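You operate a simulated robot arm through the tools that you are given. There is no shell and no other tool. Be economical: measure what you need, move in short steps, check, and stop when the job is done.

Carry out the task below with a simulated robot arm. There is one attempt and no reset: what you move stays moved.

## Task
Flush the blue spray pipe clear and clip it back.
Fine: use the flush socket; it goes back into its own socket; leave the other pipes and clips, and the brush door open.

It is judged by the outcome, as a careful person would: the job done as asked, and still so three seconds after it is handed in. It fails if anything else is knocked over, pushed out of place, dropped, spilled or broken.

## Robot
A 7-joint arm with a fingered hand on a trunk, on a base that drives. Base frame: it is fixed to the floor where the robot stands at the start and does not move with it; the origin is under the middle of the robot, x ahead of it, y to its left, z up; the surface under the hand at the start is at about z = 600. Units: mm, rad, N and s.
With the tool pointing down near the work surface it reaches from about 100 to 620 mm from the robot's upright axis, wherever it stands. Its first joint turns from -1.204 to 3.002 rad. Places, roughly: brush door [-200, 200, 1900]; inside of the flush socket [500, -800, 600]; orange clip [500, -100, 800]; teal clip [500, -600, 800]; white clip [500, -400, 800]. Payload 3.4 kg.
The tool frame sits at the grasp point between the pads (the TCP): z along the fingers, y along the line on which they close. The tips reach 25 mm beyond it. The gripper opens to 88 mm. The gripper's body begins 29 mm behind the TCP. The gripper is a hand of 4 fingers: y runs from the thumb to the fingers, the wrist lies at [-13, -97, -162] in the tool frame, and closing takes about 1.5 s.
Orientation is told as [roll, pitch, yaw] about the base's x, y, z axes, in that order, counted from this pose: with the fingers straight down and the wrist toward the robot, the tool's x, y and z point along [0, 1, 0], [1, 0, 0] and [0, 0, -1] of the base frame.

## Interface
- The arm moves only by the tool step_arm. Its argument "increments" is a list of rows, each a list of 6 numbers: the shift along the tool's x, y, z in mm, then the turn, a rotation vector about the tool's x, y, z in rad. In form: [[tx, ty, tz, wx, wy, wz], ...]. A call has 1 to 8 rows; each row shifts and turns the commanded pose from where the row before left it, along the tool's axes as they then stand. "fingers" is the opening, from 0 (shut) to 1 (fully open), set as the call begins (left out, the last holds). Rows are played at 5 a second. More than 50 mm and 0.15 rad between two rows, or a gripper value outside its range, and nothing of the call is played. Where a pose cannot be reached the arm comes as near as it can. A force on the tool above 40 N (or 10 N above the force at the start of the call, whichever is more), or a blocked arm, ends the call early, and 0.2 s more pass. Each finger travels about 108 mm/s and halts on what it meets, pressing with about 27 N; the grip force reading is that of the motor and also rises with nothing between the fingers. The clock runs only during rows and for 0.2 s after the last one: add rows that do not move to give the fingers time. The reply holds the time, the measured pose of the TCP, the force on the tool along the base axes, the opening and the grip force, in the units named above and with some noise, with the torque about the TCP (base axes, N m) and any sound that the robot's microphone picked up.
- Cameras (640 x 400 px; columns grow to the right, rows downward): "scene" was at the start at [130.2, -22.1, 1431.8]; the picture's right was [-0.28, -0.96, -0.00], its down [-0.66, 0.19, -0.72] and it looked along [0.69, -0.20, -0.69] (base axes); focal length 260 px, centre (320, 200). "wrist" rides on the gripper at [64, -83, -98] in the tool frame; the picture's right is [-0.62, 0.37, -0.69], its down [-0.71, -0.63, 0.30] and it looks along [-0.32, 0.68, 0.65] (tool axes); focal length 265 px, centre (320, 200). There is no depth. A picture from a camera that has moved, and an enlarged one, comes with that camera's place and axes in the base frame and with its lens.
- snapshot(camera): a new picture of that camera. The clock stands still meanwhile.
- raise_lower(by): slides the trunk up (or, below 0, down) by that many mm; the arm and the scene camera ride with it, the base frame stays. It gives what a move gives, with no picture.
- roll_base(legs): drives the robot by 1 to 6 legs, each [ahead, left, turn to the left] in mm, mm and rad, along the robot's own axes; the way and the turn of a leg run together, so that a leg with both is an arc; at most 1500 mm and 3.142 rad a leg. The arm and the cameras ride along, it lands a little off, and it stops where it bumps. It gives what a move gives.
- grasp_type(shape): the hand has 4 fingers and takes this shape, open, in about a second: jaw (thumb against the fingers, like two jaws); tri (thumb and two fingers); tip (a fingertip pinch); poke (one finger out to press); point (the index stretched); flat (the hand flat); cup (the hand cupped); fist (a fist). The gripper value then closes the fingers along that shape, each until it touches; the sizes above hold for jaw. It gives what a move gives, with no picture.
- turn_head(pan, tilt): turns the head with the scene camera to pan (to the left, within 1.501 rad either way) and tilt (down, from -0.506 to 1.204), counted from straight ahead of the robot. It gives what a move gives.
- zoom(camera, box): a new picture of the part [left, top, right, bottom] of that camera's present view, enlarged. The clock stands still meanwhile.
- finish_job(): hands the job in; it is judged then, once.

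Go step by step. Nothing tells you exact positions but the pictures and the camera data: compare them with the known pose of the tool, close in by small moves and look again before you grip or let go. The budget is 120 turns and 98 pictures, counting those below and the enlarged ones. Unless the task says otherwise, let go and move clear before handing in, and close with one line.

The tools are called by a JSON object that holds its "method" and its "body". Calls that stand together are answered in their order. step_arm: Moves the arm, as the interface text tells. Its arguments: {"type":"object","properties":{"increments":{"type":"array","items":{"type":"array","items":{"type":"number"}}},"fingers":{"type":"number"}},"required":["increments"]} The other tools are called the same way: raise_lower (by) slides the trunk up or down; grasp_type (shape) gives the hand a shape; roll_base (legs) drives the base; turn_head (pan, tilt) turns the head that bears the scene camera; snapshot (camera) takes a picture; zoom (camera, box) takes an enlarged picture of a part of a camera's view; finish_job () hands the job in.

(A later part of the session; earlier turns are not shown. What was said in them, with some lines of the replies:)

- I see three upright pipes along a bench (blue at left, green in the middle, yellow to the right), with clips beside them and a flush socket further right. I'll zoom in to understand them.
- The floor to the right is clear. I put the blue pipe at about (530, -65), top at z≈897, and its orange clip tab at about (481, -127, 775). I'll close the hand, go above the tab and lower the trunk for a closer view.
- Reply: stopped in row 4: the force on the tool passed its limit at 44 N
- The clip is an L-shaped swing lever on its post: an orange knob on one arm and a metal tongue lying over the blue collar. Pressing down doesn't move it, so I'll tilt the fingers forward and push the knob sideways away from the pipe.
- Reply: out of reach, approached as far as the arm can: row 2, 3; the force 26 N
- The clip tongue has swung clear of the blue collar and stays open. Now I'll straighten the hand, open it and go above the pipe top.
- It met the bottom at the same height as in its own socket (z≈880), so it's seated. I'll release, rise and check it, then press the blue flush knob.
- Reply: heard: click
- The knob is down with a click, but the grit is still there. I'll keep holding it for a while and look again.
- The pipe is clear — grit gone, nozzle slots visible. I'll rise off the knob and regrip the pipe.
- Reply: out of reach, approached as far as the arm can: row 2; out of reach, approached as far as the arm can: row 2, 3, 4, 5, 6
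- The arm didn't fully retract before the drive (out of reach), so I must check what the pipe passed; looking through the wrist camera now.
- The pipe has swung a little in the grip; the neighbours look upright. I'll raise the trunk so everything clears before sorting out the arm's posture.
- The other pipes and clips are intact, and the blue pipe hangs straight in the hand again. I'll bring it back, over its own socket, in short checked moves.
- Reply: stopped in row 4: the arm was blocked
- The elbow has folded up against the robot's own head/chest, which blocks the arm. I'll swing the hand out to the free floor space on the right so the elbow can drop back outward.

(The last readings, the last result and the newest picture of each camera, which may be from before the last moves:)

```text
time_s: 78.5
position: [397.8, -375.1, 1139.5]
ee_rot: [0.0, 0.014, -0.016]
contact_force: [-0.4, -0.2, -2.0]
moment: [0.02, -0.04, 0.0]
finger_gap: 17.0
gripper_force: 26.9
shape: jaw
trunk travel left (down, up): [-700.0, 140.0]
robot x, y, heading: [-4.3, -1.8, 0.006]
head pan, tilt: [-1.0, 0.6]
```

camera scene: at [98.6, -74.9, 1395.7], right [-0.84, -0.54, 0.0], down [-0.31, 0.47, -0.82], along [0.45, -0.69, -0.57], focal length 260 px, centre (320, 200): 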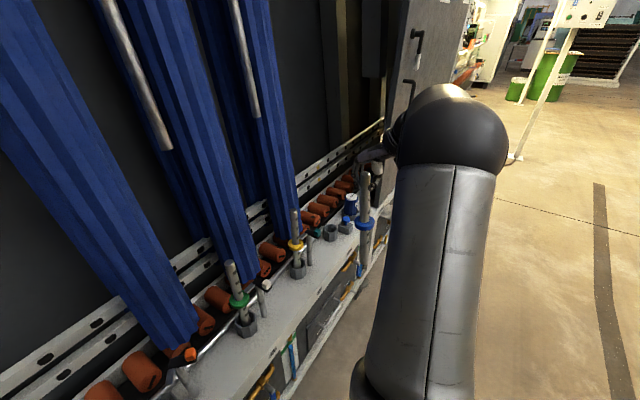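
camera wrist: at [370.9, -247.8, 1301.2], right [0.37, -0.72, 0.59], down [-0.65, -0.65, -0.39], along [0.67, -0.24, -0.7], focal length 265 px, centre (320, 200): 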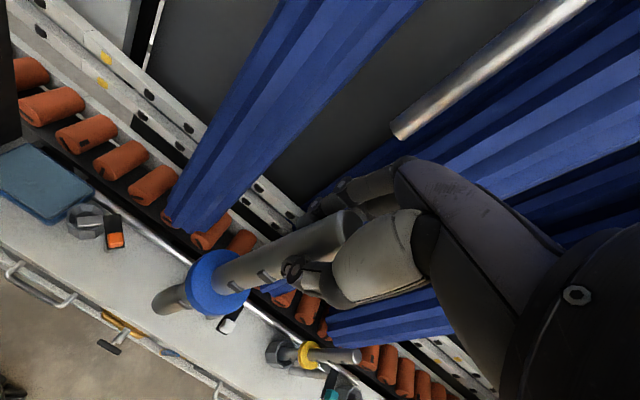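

{"method": "step_arm", "body": {"increments": [[40, 0, 0, 0, 0, 0], [40, 0, 0, 0, 0, 0], [40, 0, 0, 0, 0, 0], [40, 0, 0, 0, 0, 0], [40, 0, 0, 0, 0, 0], [40, 0, 0, 0, 0, 0], [0, 0, 0, 0, 0, 0]]}}

{"method": "snapshot", "body": {"camera": "scene"}}

```text
time_s: 80.1
position: [480.2, -208.7, 1127.9]
ee_rot: [0.009, 0.016, -0.018]
contact_force: [-0.2, 0.3, -2.7]
moment: [-0.05, -0.05, 0.0]
finger_gap: 17.3
gripper_force: 27.1
shape: jaw
out of reach, approached as far as the arm can: row 3, 4, 5, 6
trunk travel left (down, up): [-700.0, 140.0]
robot x, y, heading: [-3.2, -2.0, 0.004]
head pan, tilt: [-1.0, 0.6]
```

```text
20 pictures are left
camera scene: at [98.3, -75.1, 1395.7], right [-0.84, -0.54, 0.0], down [-0.31, 0.47, -0.82], along [0.45, -0.69, -0.57], focal length 260 px, centre (320, 200)
```

scene: 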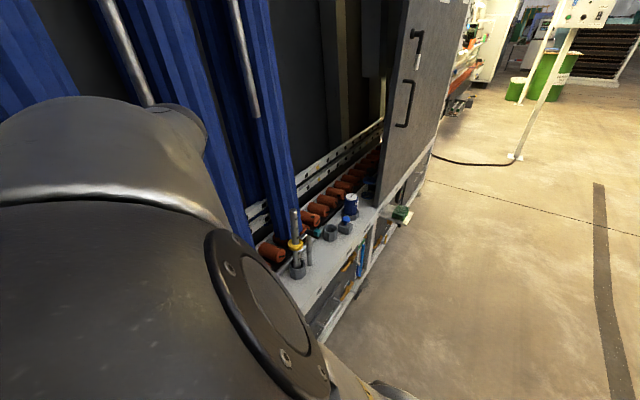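

The elbow is still in the inner posture, but that posture works at about (530, -175) in the robot's frame. I'll raise the pipe there and turn the base slightly left instead of forcing the arm.

{"method": "step_arm", "body": {"increments": [[0, 5, -35, 0, 0, 0], [0, 10, -35, 0, 0, 0], [10, 10, -32, 0, 0, 0], [12, 8, 0, 0, 0, 0], [12, 7, 0, 0, 0, 0], [0, 0, 0, 0, 0, 0]]}}

{"method": "turn_head", "body": {"pan": -0.2, "tilt": 0.8}}

```text
time_s: 81.5
position: [521.9, -173.7, 1230.6]
ee_rot: [0.002, 0.014, -0.018]
contact_force: [0.9, -0.2, -2.0]
moment: [0.02, 0.0, 0.01]
finger_gap: 16.9
gripper_force: 26.8
shape: jaw
trunk travel left (down, up): [-700.0, 140.0]
robot x, y, heading: [-1.9, -2.3, 0.004]
head pan, tilt: [-1.0, 0.6]
```

```text
time_s: 82.6
position: [521.3, -174.4, 1230.3]
ee_rot: [0.002, 0.012, -0.017]
contact_force: [0.3, 0.1, -1.6]
moment: [0.06, -0.02, 0.01]
finger_gap: 17.1
gripper_force: 26.8
shape: jaw
trunk travel left (down, up): [-700.0, 140.0]
robot x, y, heading: [0.7, -2.9, 0.005]
head pan, tilt: [-0.201, 0.799]
```

{"method": "roll_base", "body": {"legs": [[-15, 0, 0.2]]}}

{"method": "snapshot", "body": {"camera": "scene"}}

```text
time_s: 83.8
position: [531.2, -68.0, 1230.9]
ee_rot: [-0.001, 0.014, 0.184]
contact_force: [-0.4, 0.0, -2.1]
moment: [0.03, -0.01, 0.02]
finger_gap: 17.0
gripper_force: 26.9
shape: jaw
trunk travel left (down, up): [-700.0, 140.0]
robot x, y, heading: [-16.7, -3.5, 0.21]
head pan, tilt: [-0.201, 0.799]
```

```text
19 pictures are left
camera scene: at [115.4, 8.6, 1378.8], right [0.0, -1.0, 0.0], down [-0.72, 0.0, -0.7], along [0.7, 0.0, -0.72], focal length 260 px, centre (320, 200)
```

scene: 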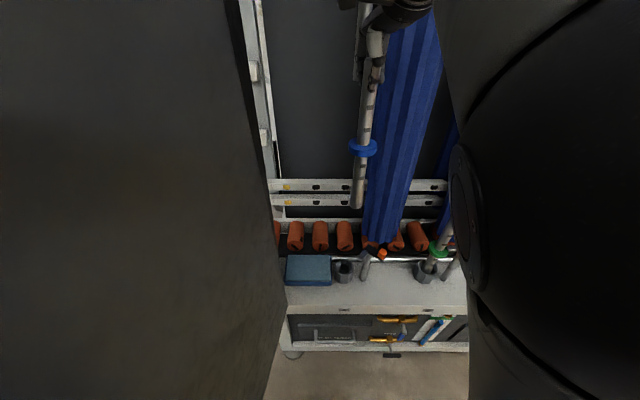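

{"method": "step_arm", "body": {"increments": [[0, 0, 0, -0.014, 0, 0.092], [0, 0, 0, 0, 0, 0.092], [0, 0, 0, 0, 0, 0]]}}

{"method": "raise_lower", "body": {"by": -235}}

{"method": "snapshot", "body": {"camera": "scene"}}

{"method": "snapshot", "body": {"camera": "wrist"}}

```text
time_s: 84.6
position: [532.6, -69.1, 1230.3]
ee_rot: [0.0, 0.0, -0.004]
contact_force: [0.4, -0.3, -0.9]
moment: [0.04, -0.04, 0.02]
finger_gap: 16.8
gripper_force: 26.9
shape: jaw
trunk travel left (down, up): [-700.0, 140.0]
robot x, y, heading: [-14.2, -2.2, 0.205]
head pan, tilt: [-0.201, 0.799]
```

```text
time_s: 87.0
position: [531.7, -67.4, 996.0]
ee_rot: [0.0, 0.001, 0.0]
contact_force: [0.9, 0.1, -2.4]
moment: [0.03, 0.01, 0.02]
finger_gap: 16.9
gripper_force: 27.2
shape: jaw
trunk travel left (down, up): [-465.0, 375.0]
robot x, y, heading: [-15.7, -3.8, 0.204]
head pan, tilt: [-0.201, 0.799]
```

```text
18 pictures are left
camera scene: at [115.4, 8.1, 1144.0], right [0.0, -1.0, 0.0], down [-0.72, 0.0, -0.7], along [0.7, 0.0, -0.72], focal length 260 px, centre (320, 200)
```

scene: 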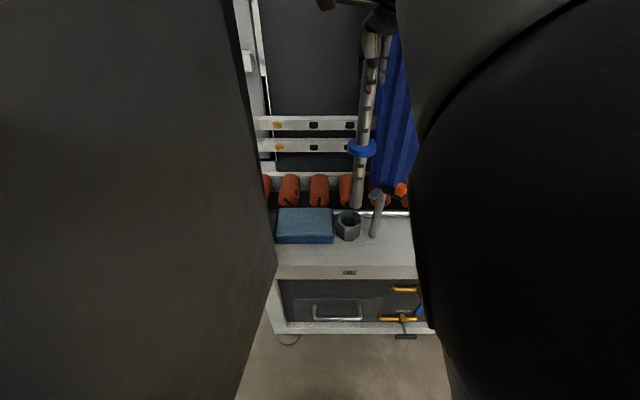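

```text
17 pictures are left
camera wrist: at [447.9, -3.6, 1093.3], right [0.37, -0.62, 0.69], down [-0.63, -0.71, -0.3], along [0.68, -0.32, -0.65], focal length 265 px, centre (320, 200)
```

wrist: 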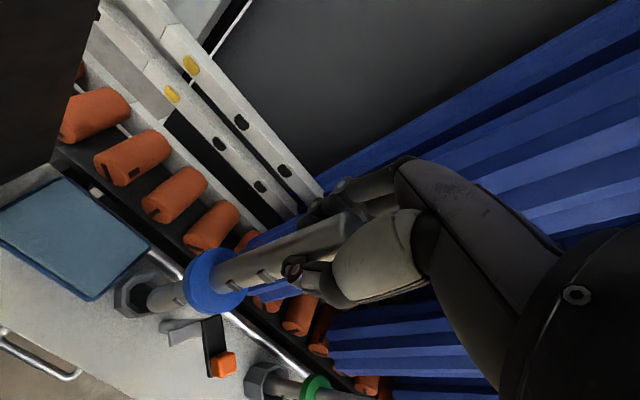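

{"method": "zoom", "body": {"camera": "scene", "box": [320, 170, 380, 260]}}

{"method": "zoom", "body": {"camera": "wrist", "box": [90, 230, 250, 340]}}

```text
4.44 times, centred on (350, 215) of scene
camera zoom: at [115.4, 8.1, 1144.0], right [0.0, -1.0, 0.0], down [-0.72, 0.0, -0.7], along [0.7, 0.0, -0.72], focal length 1154 px, centre (187, 133)
```

zoom: 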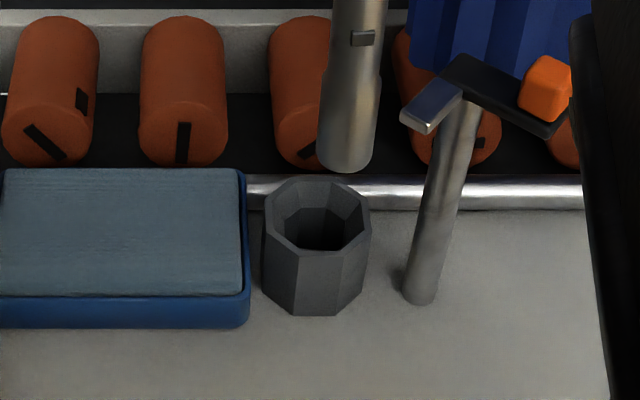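

```text
3.64 times, centred on (170, 285) of wrist
camera zoom: at [447.9, -3.6, 1093.3], right [0.37, -0.62, 0.69], down [-0.63, -0.71, -0.3], along [0.68, -0.32, -0.65], focal length 965 px, centre (866, -109)
```

zoom: 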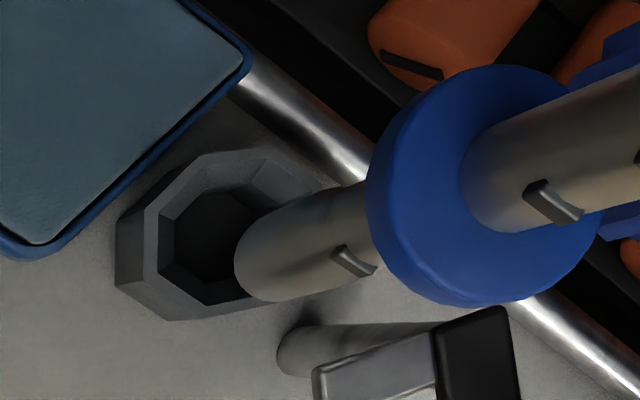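

Relative to its socket the pipe's foot hangs about 11 mm nearer the robot and 6 mm to the right. I'll straighten it with a small tilt, lower a bit and look again.

{"method": "step_arm", "body": {"increments": [[2, 0, 0, -0.04, 0.015, 0], [0, 0, 12, 0, 0, 0], [0, 0, 12, 0, 0, 0], [0, 0, 0, 0, 0, 0]]}}

{"method": "zoom", "body": {"camera": "scene", "box": [320, 170, 380, 260]}}

{"method": "zoom", "body": {"camera": "wrist", "box": [90, 230, 250, 340]}}

```text
time_s: 88.0
position: [532.8, -65.3, 966.8]
ee_rot: [0.02, -0.031, -0.001]
contact_force: [0.6, -0.4, -1.9]
moment: [0.01, 0.03, -0.01]
finger_gap: 17.1
gripper_force: 27.0
shape: jaw
trunk travel left (down, up): [-465.0, 375.0]
robot x, y, heading: [-15.2, -8.7, 0.201]
head pan, tilt: [-0.201, 0.799]
```

```text
4.44 times, centred on (350, 215) of scene
camera zoom: at [116.7, 6.9, 1146.2], right [-0.01, -1.0, 0.0], down [-0.7, 0.01, -0.72], along [0.72, -0.01, -0.7], focal length 1154 px, centre (187, 133)
```

zoom: 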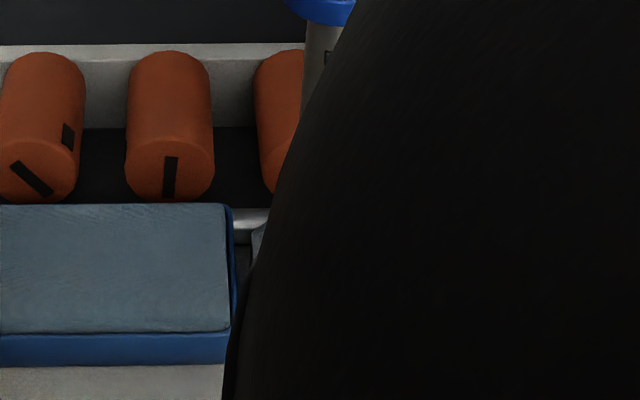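

```text
3.64 times, centred on (170, 285) of wrist
camera zoom: at [446.9, -3.5, 1064.0], right [0.35, -0.63, 0.69], down [-0.62, -0.71, -0.34], along [0.7, -0.31, -0.64], focal length 965 px, centre (866, -109)
```

zoom: 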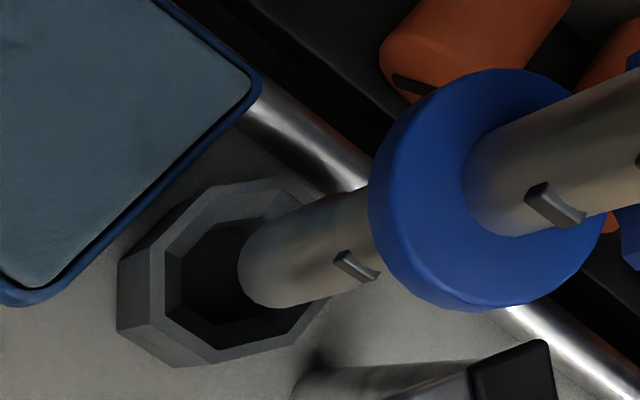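

{"method": "step_arm", "body": {"increments": [[0, 0, -14, 0, 0, 0], [0, 0, -14, 0, 0, 0], [0, 0, 0, 0, 0, 0]]}}

{"method": "raise_lower", "body": {"by": -30}}

{"method": "zoom", "body": {"camera": "scene", "box": [320, 170, 380, 260]}}

{"method": "zoom", "body": {"camera": "wrist", "box": [90, 230, 250, 340]}}

```text
time_s: 88.8
position: [531.0, -65.6, 999.9]
ee_rot: [0.012, -0.04, -0.002]
contact_force: [0.4, 0.7, -2.1]
moment: [-0.01, -0.01, 0.0]
finger_gap: 16.9
gripper_force: 27.2
shape: jaw
trunk travel left (down, up): [-465.0, 375.0]
robot x, y, heading: [-13.3, -4.9, 0.202]
head pan, tilt: [-0.201, 0.799]
```

```text
time_s: 89.6
position: [530.5, -67.6, 967.7]
ee_rot: [0.016, -0.04, 0.0]
contact_force: [0.2, -0.3, -3.0]
moment: [0.02, 0.03, -0.01]
finger_gap: 17.2
gripper_force: 27.4
shape: jaw
trunk travel left (down, up): [-435.0, 405.0]
robot x, y, heading: [-17.1, -1.8, 0.205]
head pan, tilt: [-0.201, 0.799]
```

```text
4.44 times, centred on (350, 215) of scene
camera zoom: at [115.8, 3.7, 1115.0], right [-0.06, -1.0, 0.0], down [-0.71, 0.04, -0.71], along [0.71, -0.04, -0.71], focal length 1154 px, centre (187, 133)
```

zoom: 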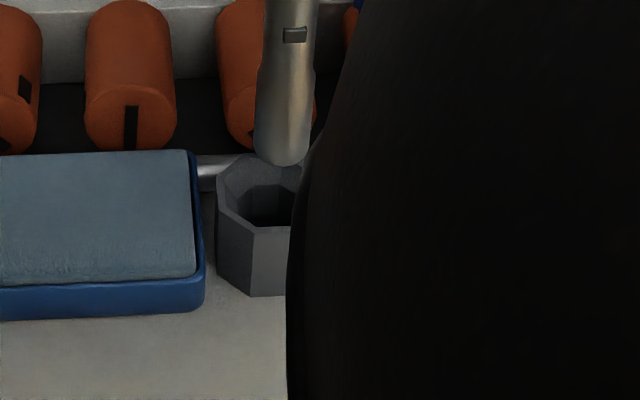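

```text
3.64 times, centred on (170, 285) of wrist
camera zoom: at [444.2, -3.5, 1064.4], right [0.34, -0.63, 0.7], down [-0.62, -0.71, -0.34], along [0.71, -0.31, -0.63], focal length 965 px, centre (866, -109)
```

zoom: 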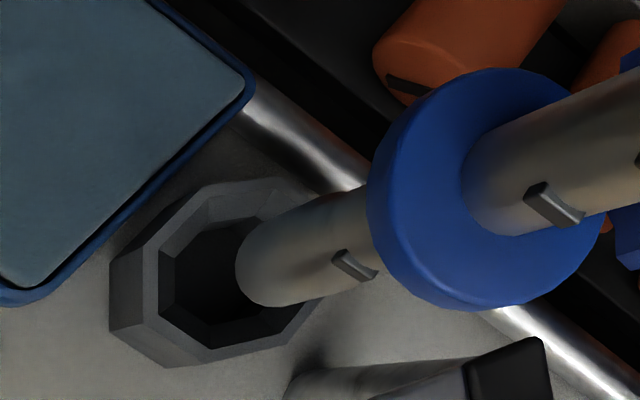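

{"method": "step_arm", "body": {"increments": [[3, 0.5, 0, 0, 0, 0], [0, 0, 0, 0, 0, 0]]}}

{"method": "raise_lower", "body": {"by": -28}}

{"method": "zoom", "body": {"camera": "scene", "box": [320, 170, 380, 260]}}

{"method": "zoom", "body": {"camera": "wrist", "box": [90, 230, 250, 340]}}

```text
time_s: 90.2
position: [533.0, -62.0, 969.3]
ee_rot: [0.016, -0.039, -0.001]
contact_force: [0.2, 1.1, -1.3]
moment: [-0.01, -0.03, -0.01]
finger_gap: 16.9
gripper_force: 27.0
shape: jaw
trunk travel left (down, up): [-435.0, 405.0]
robot x, y, heading: [-17.8, -1.5, 0.206]
head pan, tilt: [-0.201, 0.799]
```

```text
time_s: 90.9
position: [531.6, -62.7, 941.7]
ee_rot: [0.016, -0.04, 0.001]
contact_force: [0.4, -0.5, -2.2]
moment: [0.03, 0.0, 0.01]
finger_gap: 16.7
gripper_force: 27.1
shape: jaw
trunk travel left (down, up): [-407.0, 433.0]
robot x, y, heading: [-14.0, -1.4, 0.205]
head pan, tilt: [-0.201, 0.799]
```

```text
4.44 times, centred on (350, 215) of scene
camera zoom: at [115.7, 4.3, 1086.9], right [-0.05, -1.0, 0.0], down [-0.71, 0.03, -0.71], along [0.71, -0.03, -0.71], focal length 1154 px, centre (187, 133)
```

zoom: 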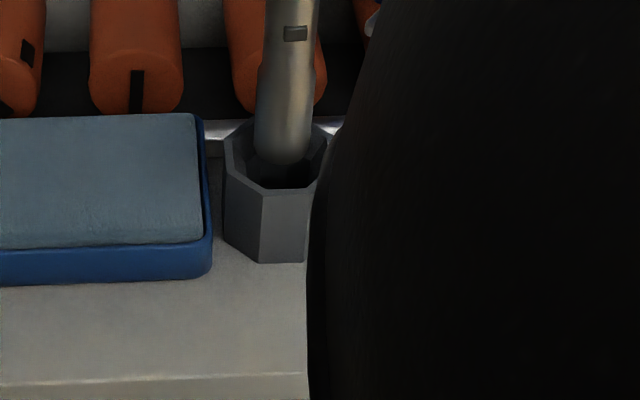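

```text
3.64 times, centred on (170, 285) of wrist
camera zoom: at [444.8, -0.5, 1036.2], right [0.34, -0.63, 0.7], down [-0.62, -0.71, -0.34], along [0.71, -0.31, -0.63], focal length 965 px, centre (866, -109)
```

zoom: 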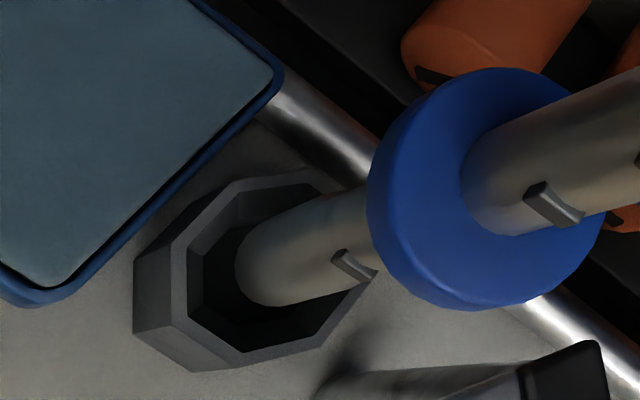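

The foot of the pipe is inside the socket's mouth. Lowering with the trunk in steps, watching the force.

{"method": "raise_lower", "body": {"by": -15}}

{"method": "raise_lower", "body": {"by": -20}}

```text
time_s: 91.5
position: [532.1, -63.1, 926.1]
ee_rot: [0.016, -0.04, -0.001]
contact_force: [0.3, -0.7, -1.6]
moment: [0.01, 0.0, 0.0]
finger_gap: 16.6
gripper_force: 27.1
shape: jaw
trunk travel left (down, up): [-392.0, 448.0]
robot x, y, heading: [-17.1, -2.2, 0.202]
head pan, tilt: [-0.201, 0.799]
```

```text
time_s: 92.2
position: [532.5, -64.0, 905.5]
ee_rot: [0.015, -0.04, 0.001]
contact_force: [-0.4, -0.3, -2.2]
moment: [0.01, 0.0, 0.0]
finger_gap: 16.7
gripper_force: 27.1
shape: jaw
trunk travel left (down, up): [-372.0, 468.0]
robot x, y, heading: [-17.8, -5.3, 0.209]
head pan, tilt: [-0.201, 0.799]
```

{"method": "raise_lower", "body": {"by": -14}}

{"method": "raise_lower", "body": {"by": -7}}

{"method": "raise_lower", "body": {"by": -4}}

{"method": "snapshot", "body": {"camera": "wrist"}}

```text
time_s: 92.8
position: [531.8, -62.3, 890.4]
ee_rot: [0.017, -0.04, -0.001]
contact_force: [1.0, 0.8, -2.6]
moment: [-0.03, 0.03, -0.01]
finger_gap: 16.8
gripper_force: 27.1
shape: jaw
trunk travel left (down, up): [-358.0, 482.0]
robot x, y, heading: [-15.1, -1.8, 0.21]
head pan, tilt: [-0.201, 0.799]
```

```text
time_s: 93.4
position: [531.3, -62.7, 885.3]
ee_rot: [0.015, -0.041, 0.001]
contact_force: [0.2, 0.3, 2.7]
moment: [0.02, -0.01, -0.01]
finger_gap: 17.1
gripper_force: 27.4
shape: jaw
trunk travel left (down, up): [-351.0, 489.0]
robot x, y, heading: [-15.1, -7.8, 0.204]
head pan, tilt: [-0.201, 0.799]
```

```text
time_s: 93.9
position: [531.2, -63.2, 884.3]
ee_rot: [0.017, -0.047, 0.0]
contact_force: [-1.9, 0.6, 17.3]
moment: [0.01, -0.1, -0.03]
finger_gap: 18.0
gripper_force: 26.7
shape: jaw
trunk travel left (down, up): [-347.0, 493.0]
robot x, y, heading: [-14.3, -1.5, 0.206]
head pan, tilt: [-0.201, 0.799]
```

```text
8 pictures are left
camera wrist: at [442.3, -0.3, 979.0], right [0.34, -0.63, 0.7], down [-0.61, -0.71, -0.34], along [0.71, -0.31, -0.63], focal length 265 px, centre (320, 200)
```

wrist: 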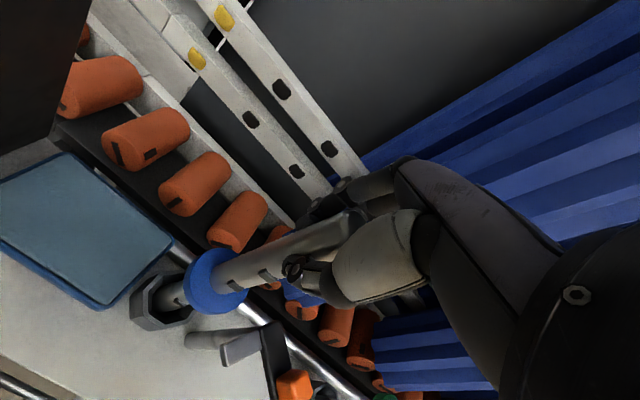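

It rests at the bottom of its own socket. I release it and rise straight up with the trunk.

{"method": "step_arm", "body": {"increments": [[0, 0, 0, 0, 0, 0], [0, 0, 0, 0, 0, 0], [0, 0, 0, 0, 0, 0], [0, 0, 0, 0, 0, 0], [0, 0, 0, 0, 0, 0]], "fingers": 1}}

{"method": "raise_lower", "body": {"by": 140}}

{"method": "snapshot", "body": {"camera": "wrist"}}

```text
time_s: 95.1
position: [531.2, -62.7, 881.9]
ee_rot: [0.014, -0.04, 0.0]
contact_force: [-0.3, -0.5, -0.1]
moment: [-0.01, -0.02, -0.02]
finger_gap: 87.5
gripper_force: 0.0
shape: jaw
trunk travel left (down, up): [-347.0, 493.0]
robot x, y, heading: [-14.3, -2.0, 0.211]
head pan, tilt: [-0.201, 0.799]
```

```text
time_s: 96.8
position: [532.5, -63.4, 1020.7]
ee_rot: [0.014, -0.039, 0.001]
contact_force: [0.3, -1.3, 0.0]
moment: [0.01, 0.01, -0.02]
finger_gap: 87.4
gripper_force: 0.0
shape: jaw
trunk travel left (down, up): [-487.0, 353.0]
robot x, y, heading: [-15.3, -3.1, 0.206]
head pan, tilt: [-0.201, 0.799]
```

```text
7 pictures are left
camera wrist: at [444.7, -0.4, 1116.4], right [0.34, -0.63, 0.7], down [-0.62, -0.71, -0.34], along [0.71, -0.31, -0.63], focal length 265 px, centre (320, 200)
```

wrist: 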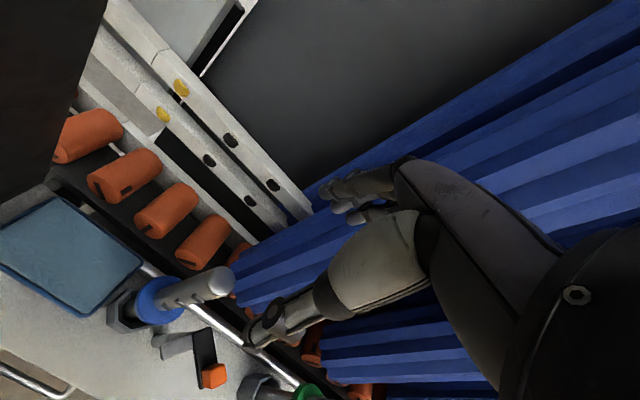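

{"method": "step_arm", "body": {"increments": [[0, 0, 0, 0.04, -0.015, 0], [0, 0, 0, 0, 0, 0], [0, 0, 0, 0, 0, 0], [0, 0, 0, 0, 0, 0], [0, 0, 0, 0, 0, 0]], "fingers": 0}}

{"method": "roll_base", "body": {"legs": [[-40, 0, -0.205]]}}

```text
time_s: 98.0
position: [531.6, -63.0, 1020.9]
ee_rot: [-0.001, 0.0, -0.001]
contact_force: [-0.1, 0.6, -0.1]
moment: [-0.01, -0.02, -0.02]
finger_gap: 0.1
gripper_force: 27.0
shape: jaw
trunk travel left (down, up): [-487.0, 353.0]
robot x, y, heading: [-15.8, -3.8, 0.204]
head pan, tilt: [-0.201, 0.799]
```

```text
time_s: 99.1
position: [468.4, -176.5, 1022.0]
ee_rot: [0.0, 0.0, -0.2]
contact_force: [-0.5, 0.4, 0.1]
moment: [0.01, 0.03, 0.03]
finger_gap: 0.1
gripper_force: 26.9
shape: jaw
trunk travel left (down, up): [-487.0, 353.0]
robot x, y, heading: [-53.5, -9.2, 0.001]
head pan, tilt: [-0.201, 0.799]
```

{"method": "step_arm", "body": {"increments": [[0, 0, 0, 0, 0, -0.1], [0, 0, 0, 0, 0, -0.1], [-10, 10, 0, 0, 0, 0], [-11, 10, 0, 0, 0, 0], [0, 0, 0, 0, 0, 0]]}}

{"method": "raise_lower", "body": {"by": -170}}

{"method": "snapshot", "body": {"camera": "wrist"}}

```text
time_s: 100.3
position: [488.3, -195.8, 1022.1]
ee_rot: [0.001, -0.001, -0.001]
contact_force: [0.2, -0.5, 0.2]
moment: [-0.02, 0.04, -0.02]
finger_gap: 0.1
gripper_force: 26.6
shape: jaw
trunk travel left (down, up): [-487.0, 353.0]
robot x, y, heading: [-50.3, -8.8, -0.003]
head pan, tilt: [-0.201, 0.799]
```

```text
time_s: 102.2
position: [488.7, -197.0, 851.4]
ee_rot: [0.002, -0.002, -0.003]
contact_force: [0.1, -0.3, 0.0]
moment: [-0.02, 0.0, -0.01]
finger_gap: 0.0
gripper_force: 27.0
shape: jaw
trunk travel left (down, up): [-317.0, 523.0]
robot x, y, heading: [-52.3, -10.5, 0.004]
head pan, tilt: [-0.201, 0.799]
```

```text
6 pictures are left
camera wrist: at [405.1, -132.4, 949.6], right [0.37, -0.62, 0.69], down [-0.63, -0.71, -0.3], along [0.68, -0.33, -0.65], focal length 265 px, centre (320, 200)
```

wrist: 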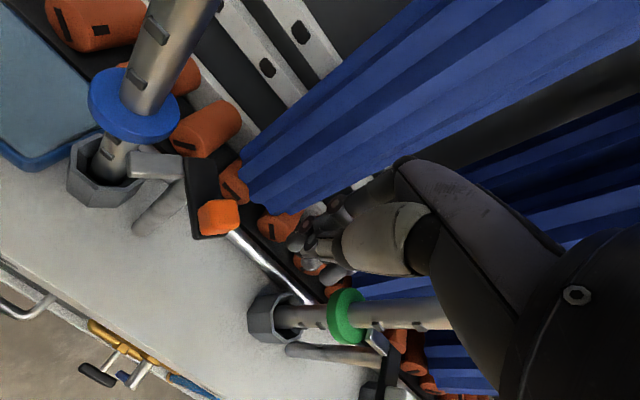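

{"method": "raise_lower", "body": {"by": -45}}

{"method": "step_arm", "body": {"increments": [[8, 0, 0, 0, 0, 0], [7, -1, 0, 0, 0, 0], [7, -2, 0, 0, 0, 0], [6, -3, 0, 0, 0, 0], [6, -3, 0, 0, 0, 0], [5, -2, 0, 0, 0, 0], [5, -1, 0, 0, 0, 0], [0, 0, 0, 0, 0, 0]]}}

{"method": "snapshot", "body": {"camera": "wrist"}}

```text
time_s: 103.1
position: [487.8, -196.1, 807.5]
ee_rot: [-0.001, -0.002, -0.001]
contact_force: [-0.4, -0.5, -0.6]
moment: [0.0, 0.0, -0.01]
finger_gap: 0.0
gripper_force: 26.7
shape: jaw
trunk travel left (down, up): [-272.0, 568.0]
robot x, y, heading: [-56.7, -7.1, 0.006]
head pan, tilt: [-0.201, 0.799]
```

```text
time_s: 104.9
position: [476.4, -153.4, 806.0]
ee_rot: [0.0, 0.0, -0.002]
contact_force: [-0.4, 0.1, -0.4]
moment: [-0.02, 0.01, 0.0]
finger_gap: 0.0
gripper_force: 26.9
shape: jaw
trunk travel left (down, up): [-272.0, 568.0]
robot x, y, heading: [-54.7, -7.0, 0.003]
head pan, tilt: [-0.201, 0.799]
```

```text
5 pictures are left
camera wrist: at [393.2, -88.4, 904.6], right [0.37, -0.62, 0.69], down [-0.63, -0.71, -0.3], along [0.68, -0.33, -0.65], focal length 265 px, centre (320, 200)
```

wrist: 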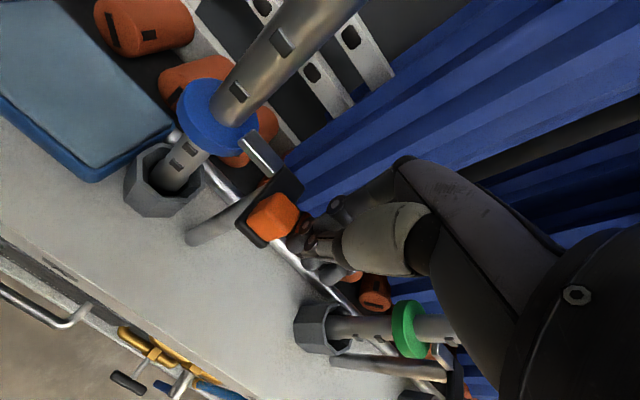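

{"method": "step_arm", "body": {"increments": [[3, 0, 0, 0, 0, 0], [2, 0, 0, 0, 0, 0], [2, 0, 0, 0, 0, 0], [0, 0, 0, 0, 0, 0]]}}

{"method": "zoom", "body": {"camera": "wrist", "box": [140, 60, 340, 260]}}

```text
time_s: 105.9
position: [477.0, -146.8, 806.6]
ee_rot: [-0.001, -0.002, -0.003]
contact_force: [0.0, -7.7, 2.2]
moment: [-0.07, 0.0, 0.0]
finger_gap: 0.1
gripper_force: 27.0
shape: jaw
trunk travel left (down, up): [-272.0, 568.0]
robot x, y, heading: [-51.6, -10.9, -0.001]
head pan, tilt: [-0.201, 0.799]
```

```text
2.00 times, centred on (240, 160) of wrist
camera zoom: at [393.2, -83.3, 904.7], right [0.37, -0.62, 0.69], down [-0.63, -0.71, -0.31], along [0.68, -0.33, -0.65], focal length 531 px, centre (480, 280)
```

zoom: 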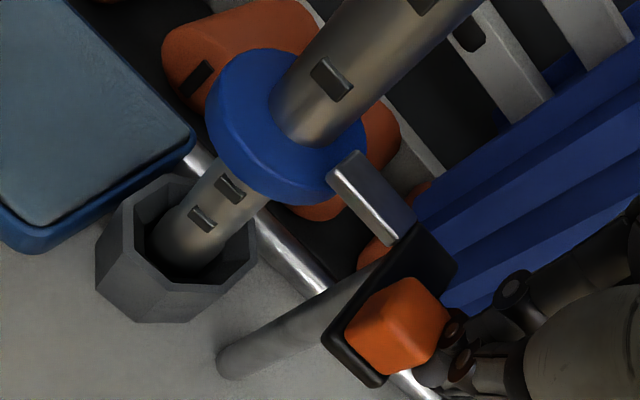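

{"method": "step_arm", "body": {"increments": [[2, 0, 0, 0, 0, 0], [2, 0, 0, 0, 0, 0], [0, 0, 0, 0, 0, 0]]}}

```text
time_s: 106.7
position: [475.8, -146.4, 806.6]
ee_rot: [0.002, -0.003, -0.005]
contact_force: [0.9, -23.5, 5.5]
moment: [-0.26, -0.01, -0.15]
finger_gap: 0.2
gripper_force: 27.5
shape: jaw
trunk travel left (down, up): [-272.0, 568.0]
robot x, y, heading: [-57.6, -9.3, 0.002]
head pan, tilt: [-0.201, 0.799]
```

The lever is against its closed stop (23 N, no further travel). I back off, rise and check from both cameras.

{"method": "step_arm", "body": {"increments": [[-6, 0, 0, 0, 0, 0], [-15, 0, 0, 0, 0, 0], [-20, 0, 0, 0, 0, 0], [0, 0, 0, 0, 0, 0]]}}

{"method": "raise_lower", "body": {"by": 170}}

{"method": "zoom", "body": {"camera": "wrist", "box": [60, 150, 300, 400]}}

{"method": "snapshot", "body": {"camera": "scene"}}

```text
time_s: 107.7
position: [478.1, -181.4, 806.7]
ee_rot: [0.0, -0.001, -0.002]
contact_force: [-0.5, 0.0, -0.3]
moment: [0.0, -0.02, 0.01]
finger_gap: 0.0
gripper_force: 26.9
shape: jaw
trunk travel left (down, up): [-272.0, 568.0]
robot x, y, heading: [-58.7, -7.9, 0.002]
head pan, tilt: [-0.201, 0.799]
```

```text
time_s: 109.6
position: [476.4, -182.1, 975.8]
ee_rot: [0.0, 0.0, -0.001]
contact_force: [-0.4, 0.1, -0.1]
moment: [0.01, 0.0, 0.05]
finger_gap: 0.0
gripper_force: 27.3
shape: jaw
trunk travel left (down, up): [-442.0, 398.0]
robot x, y, heading: [-55.9, -5.1, 0.001]
head pan, tilt: [-0.201, 0.799]
```

```text
1.60 times, centred on (180, 275) of wrist
camera zoom: at [393.9, -118.1, 1074.4], right [0.37, -0.62, 0.69], down [-0.63, -0.71, -0.3], along [0.68, -0.33, -0.65], focal length 425 px, centre (544, 80)
```

zoom: 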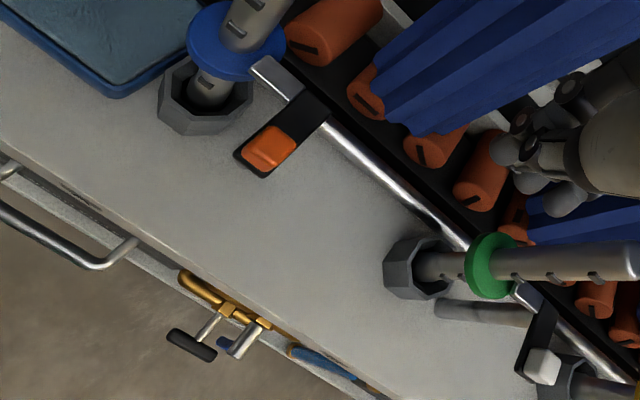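

```text
2 pictures are left
camera scene: at [74.9, -21.9, 1120.8], right [-0.2, -0.98, 0.0], down [-0.7, 0.14, -0.7], along [0.68, -0.14, -0.72], focal length 260 px, centre (320, 200)
```

scene: 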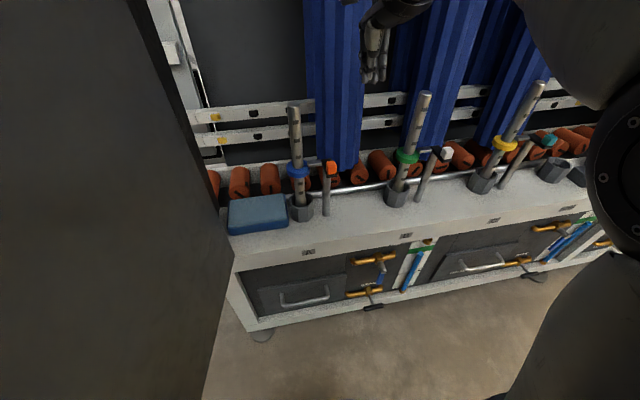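

The blue pipe is clear and upright in its own socket, and the clip tongue is over its collar like the white one beside it. The other pipes, the clips and the door look as they were, and the hand is clear.

{"method": "finish_job", "body": {}}

```text
The job is handed in.
```

The blue spray pipe was flushed clear in the flush socket, put back in its own socket and clipped with the orange clip. On one drive back the pipe was carried too low past the other pipes, but the pictures afterwards showed them and their clips in place.
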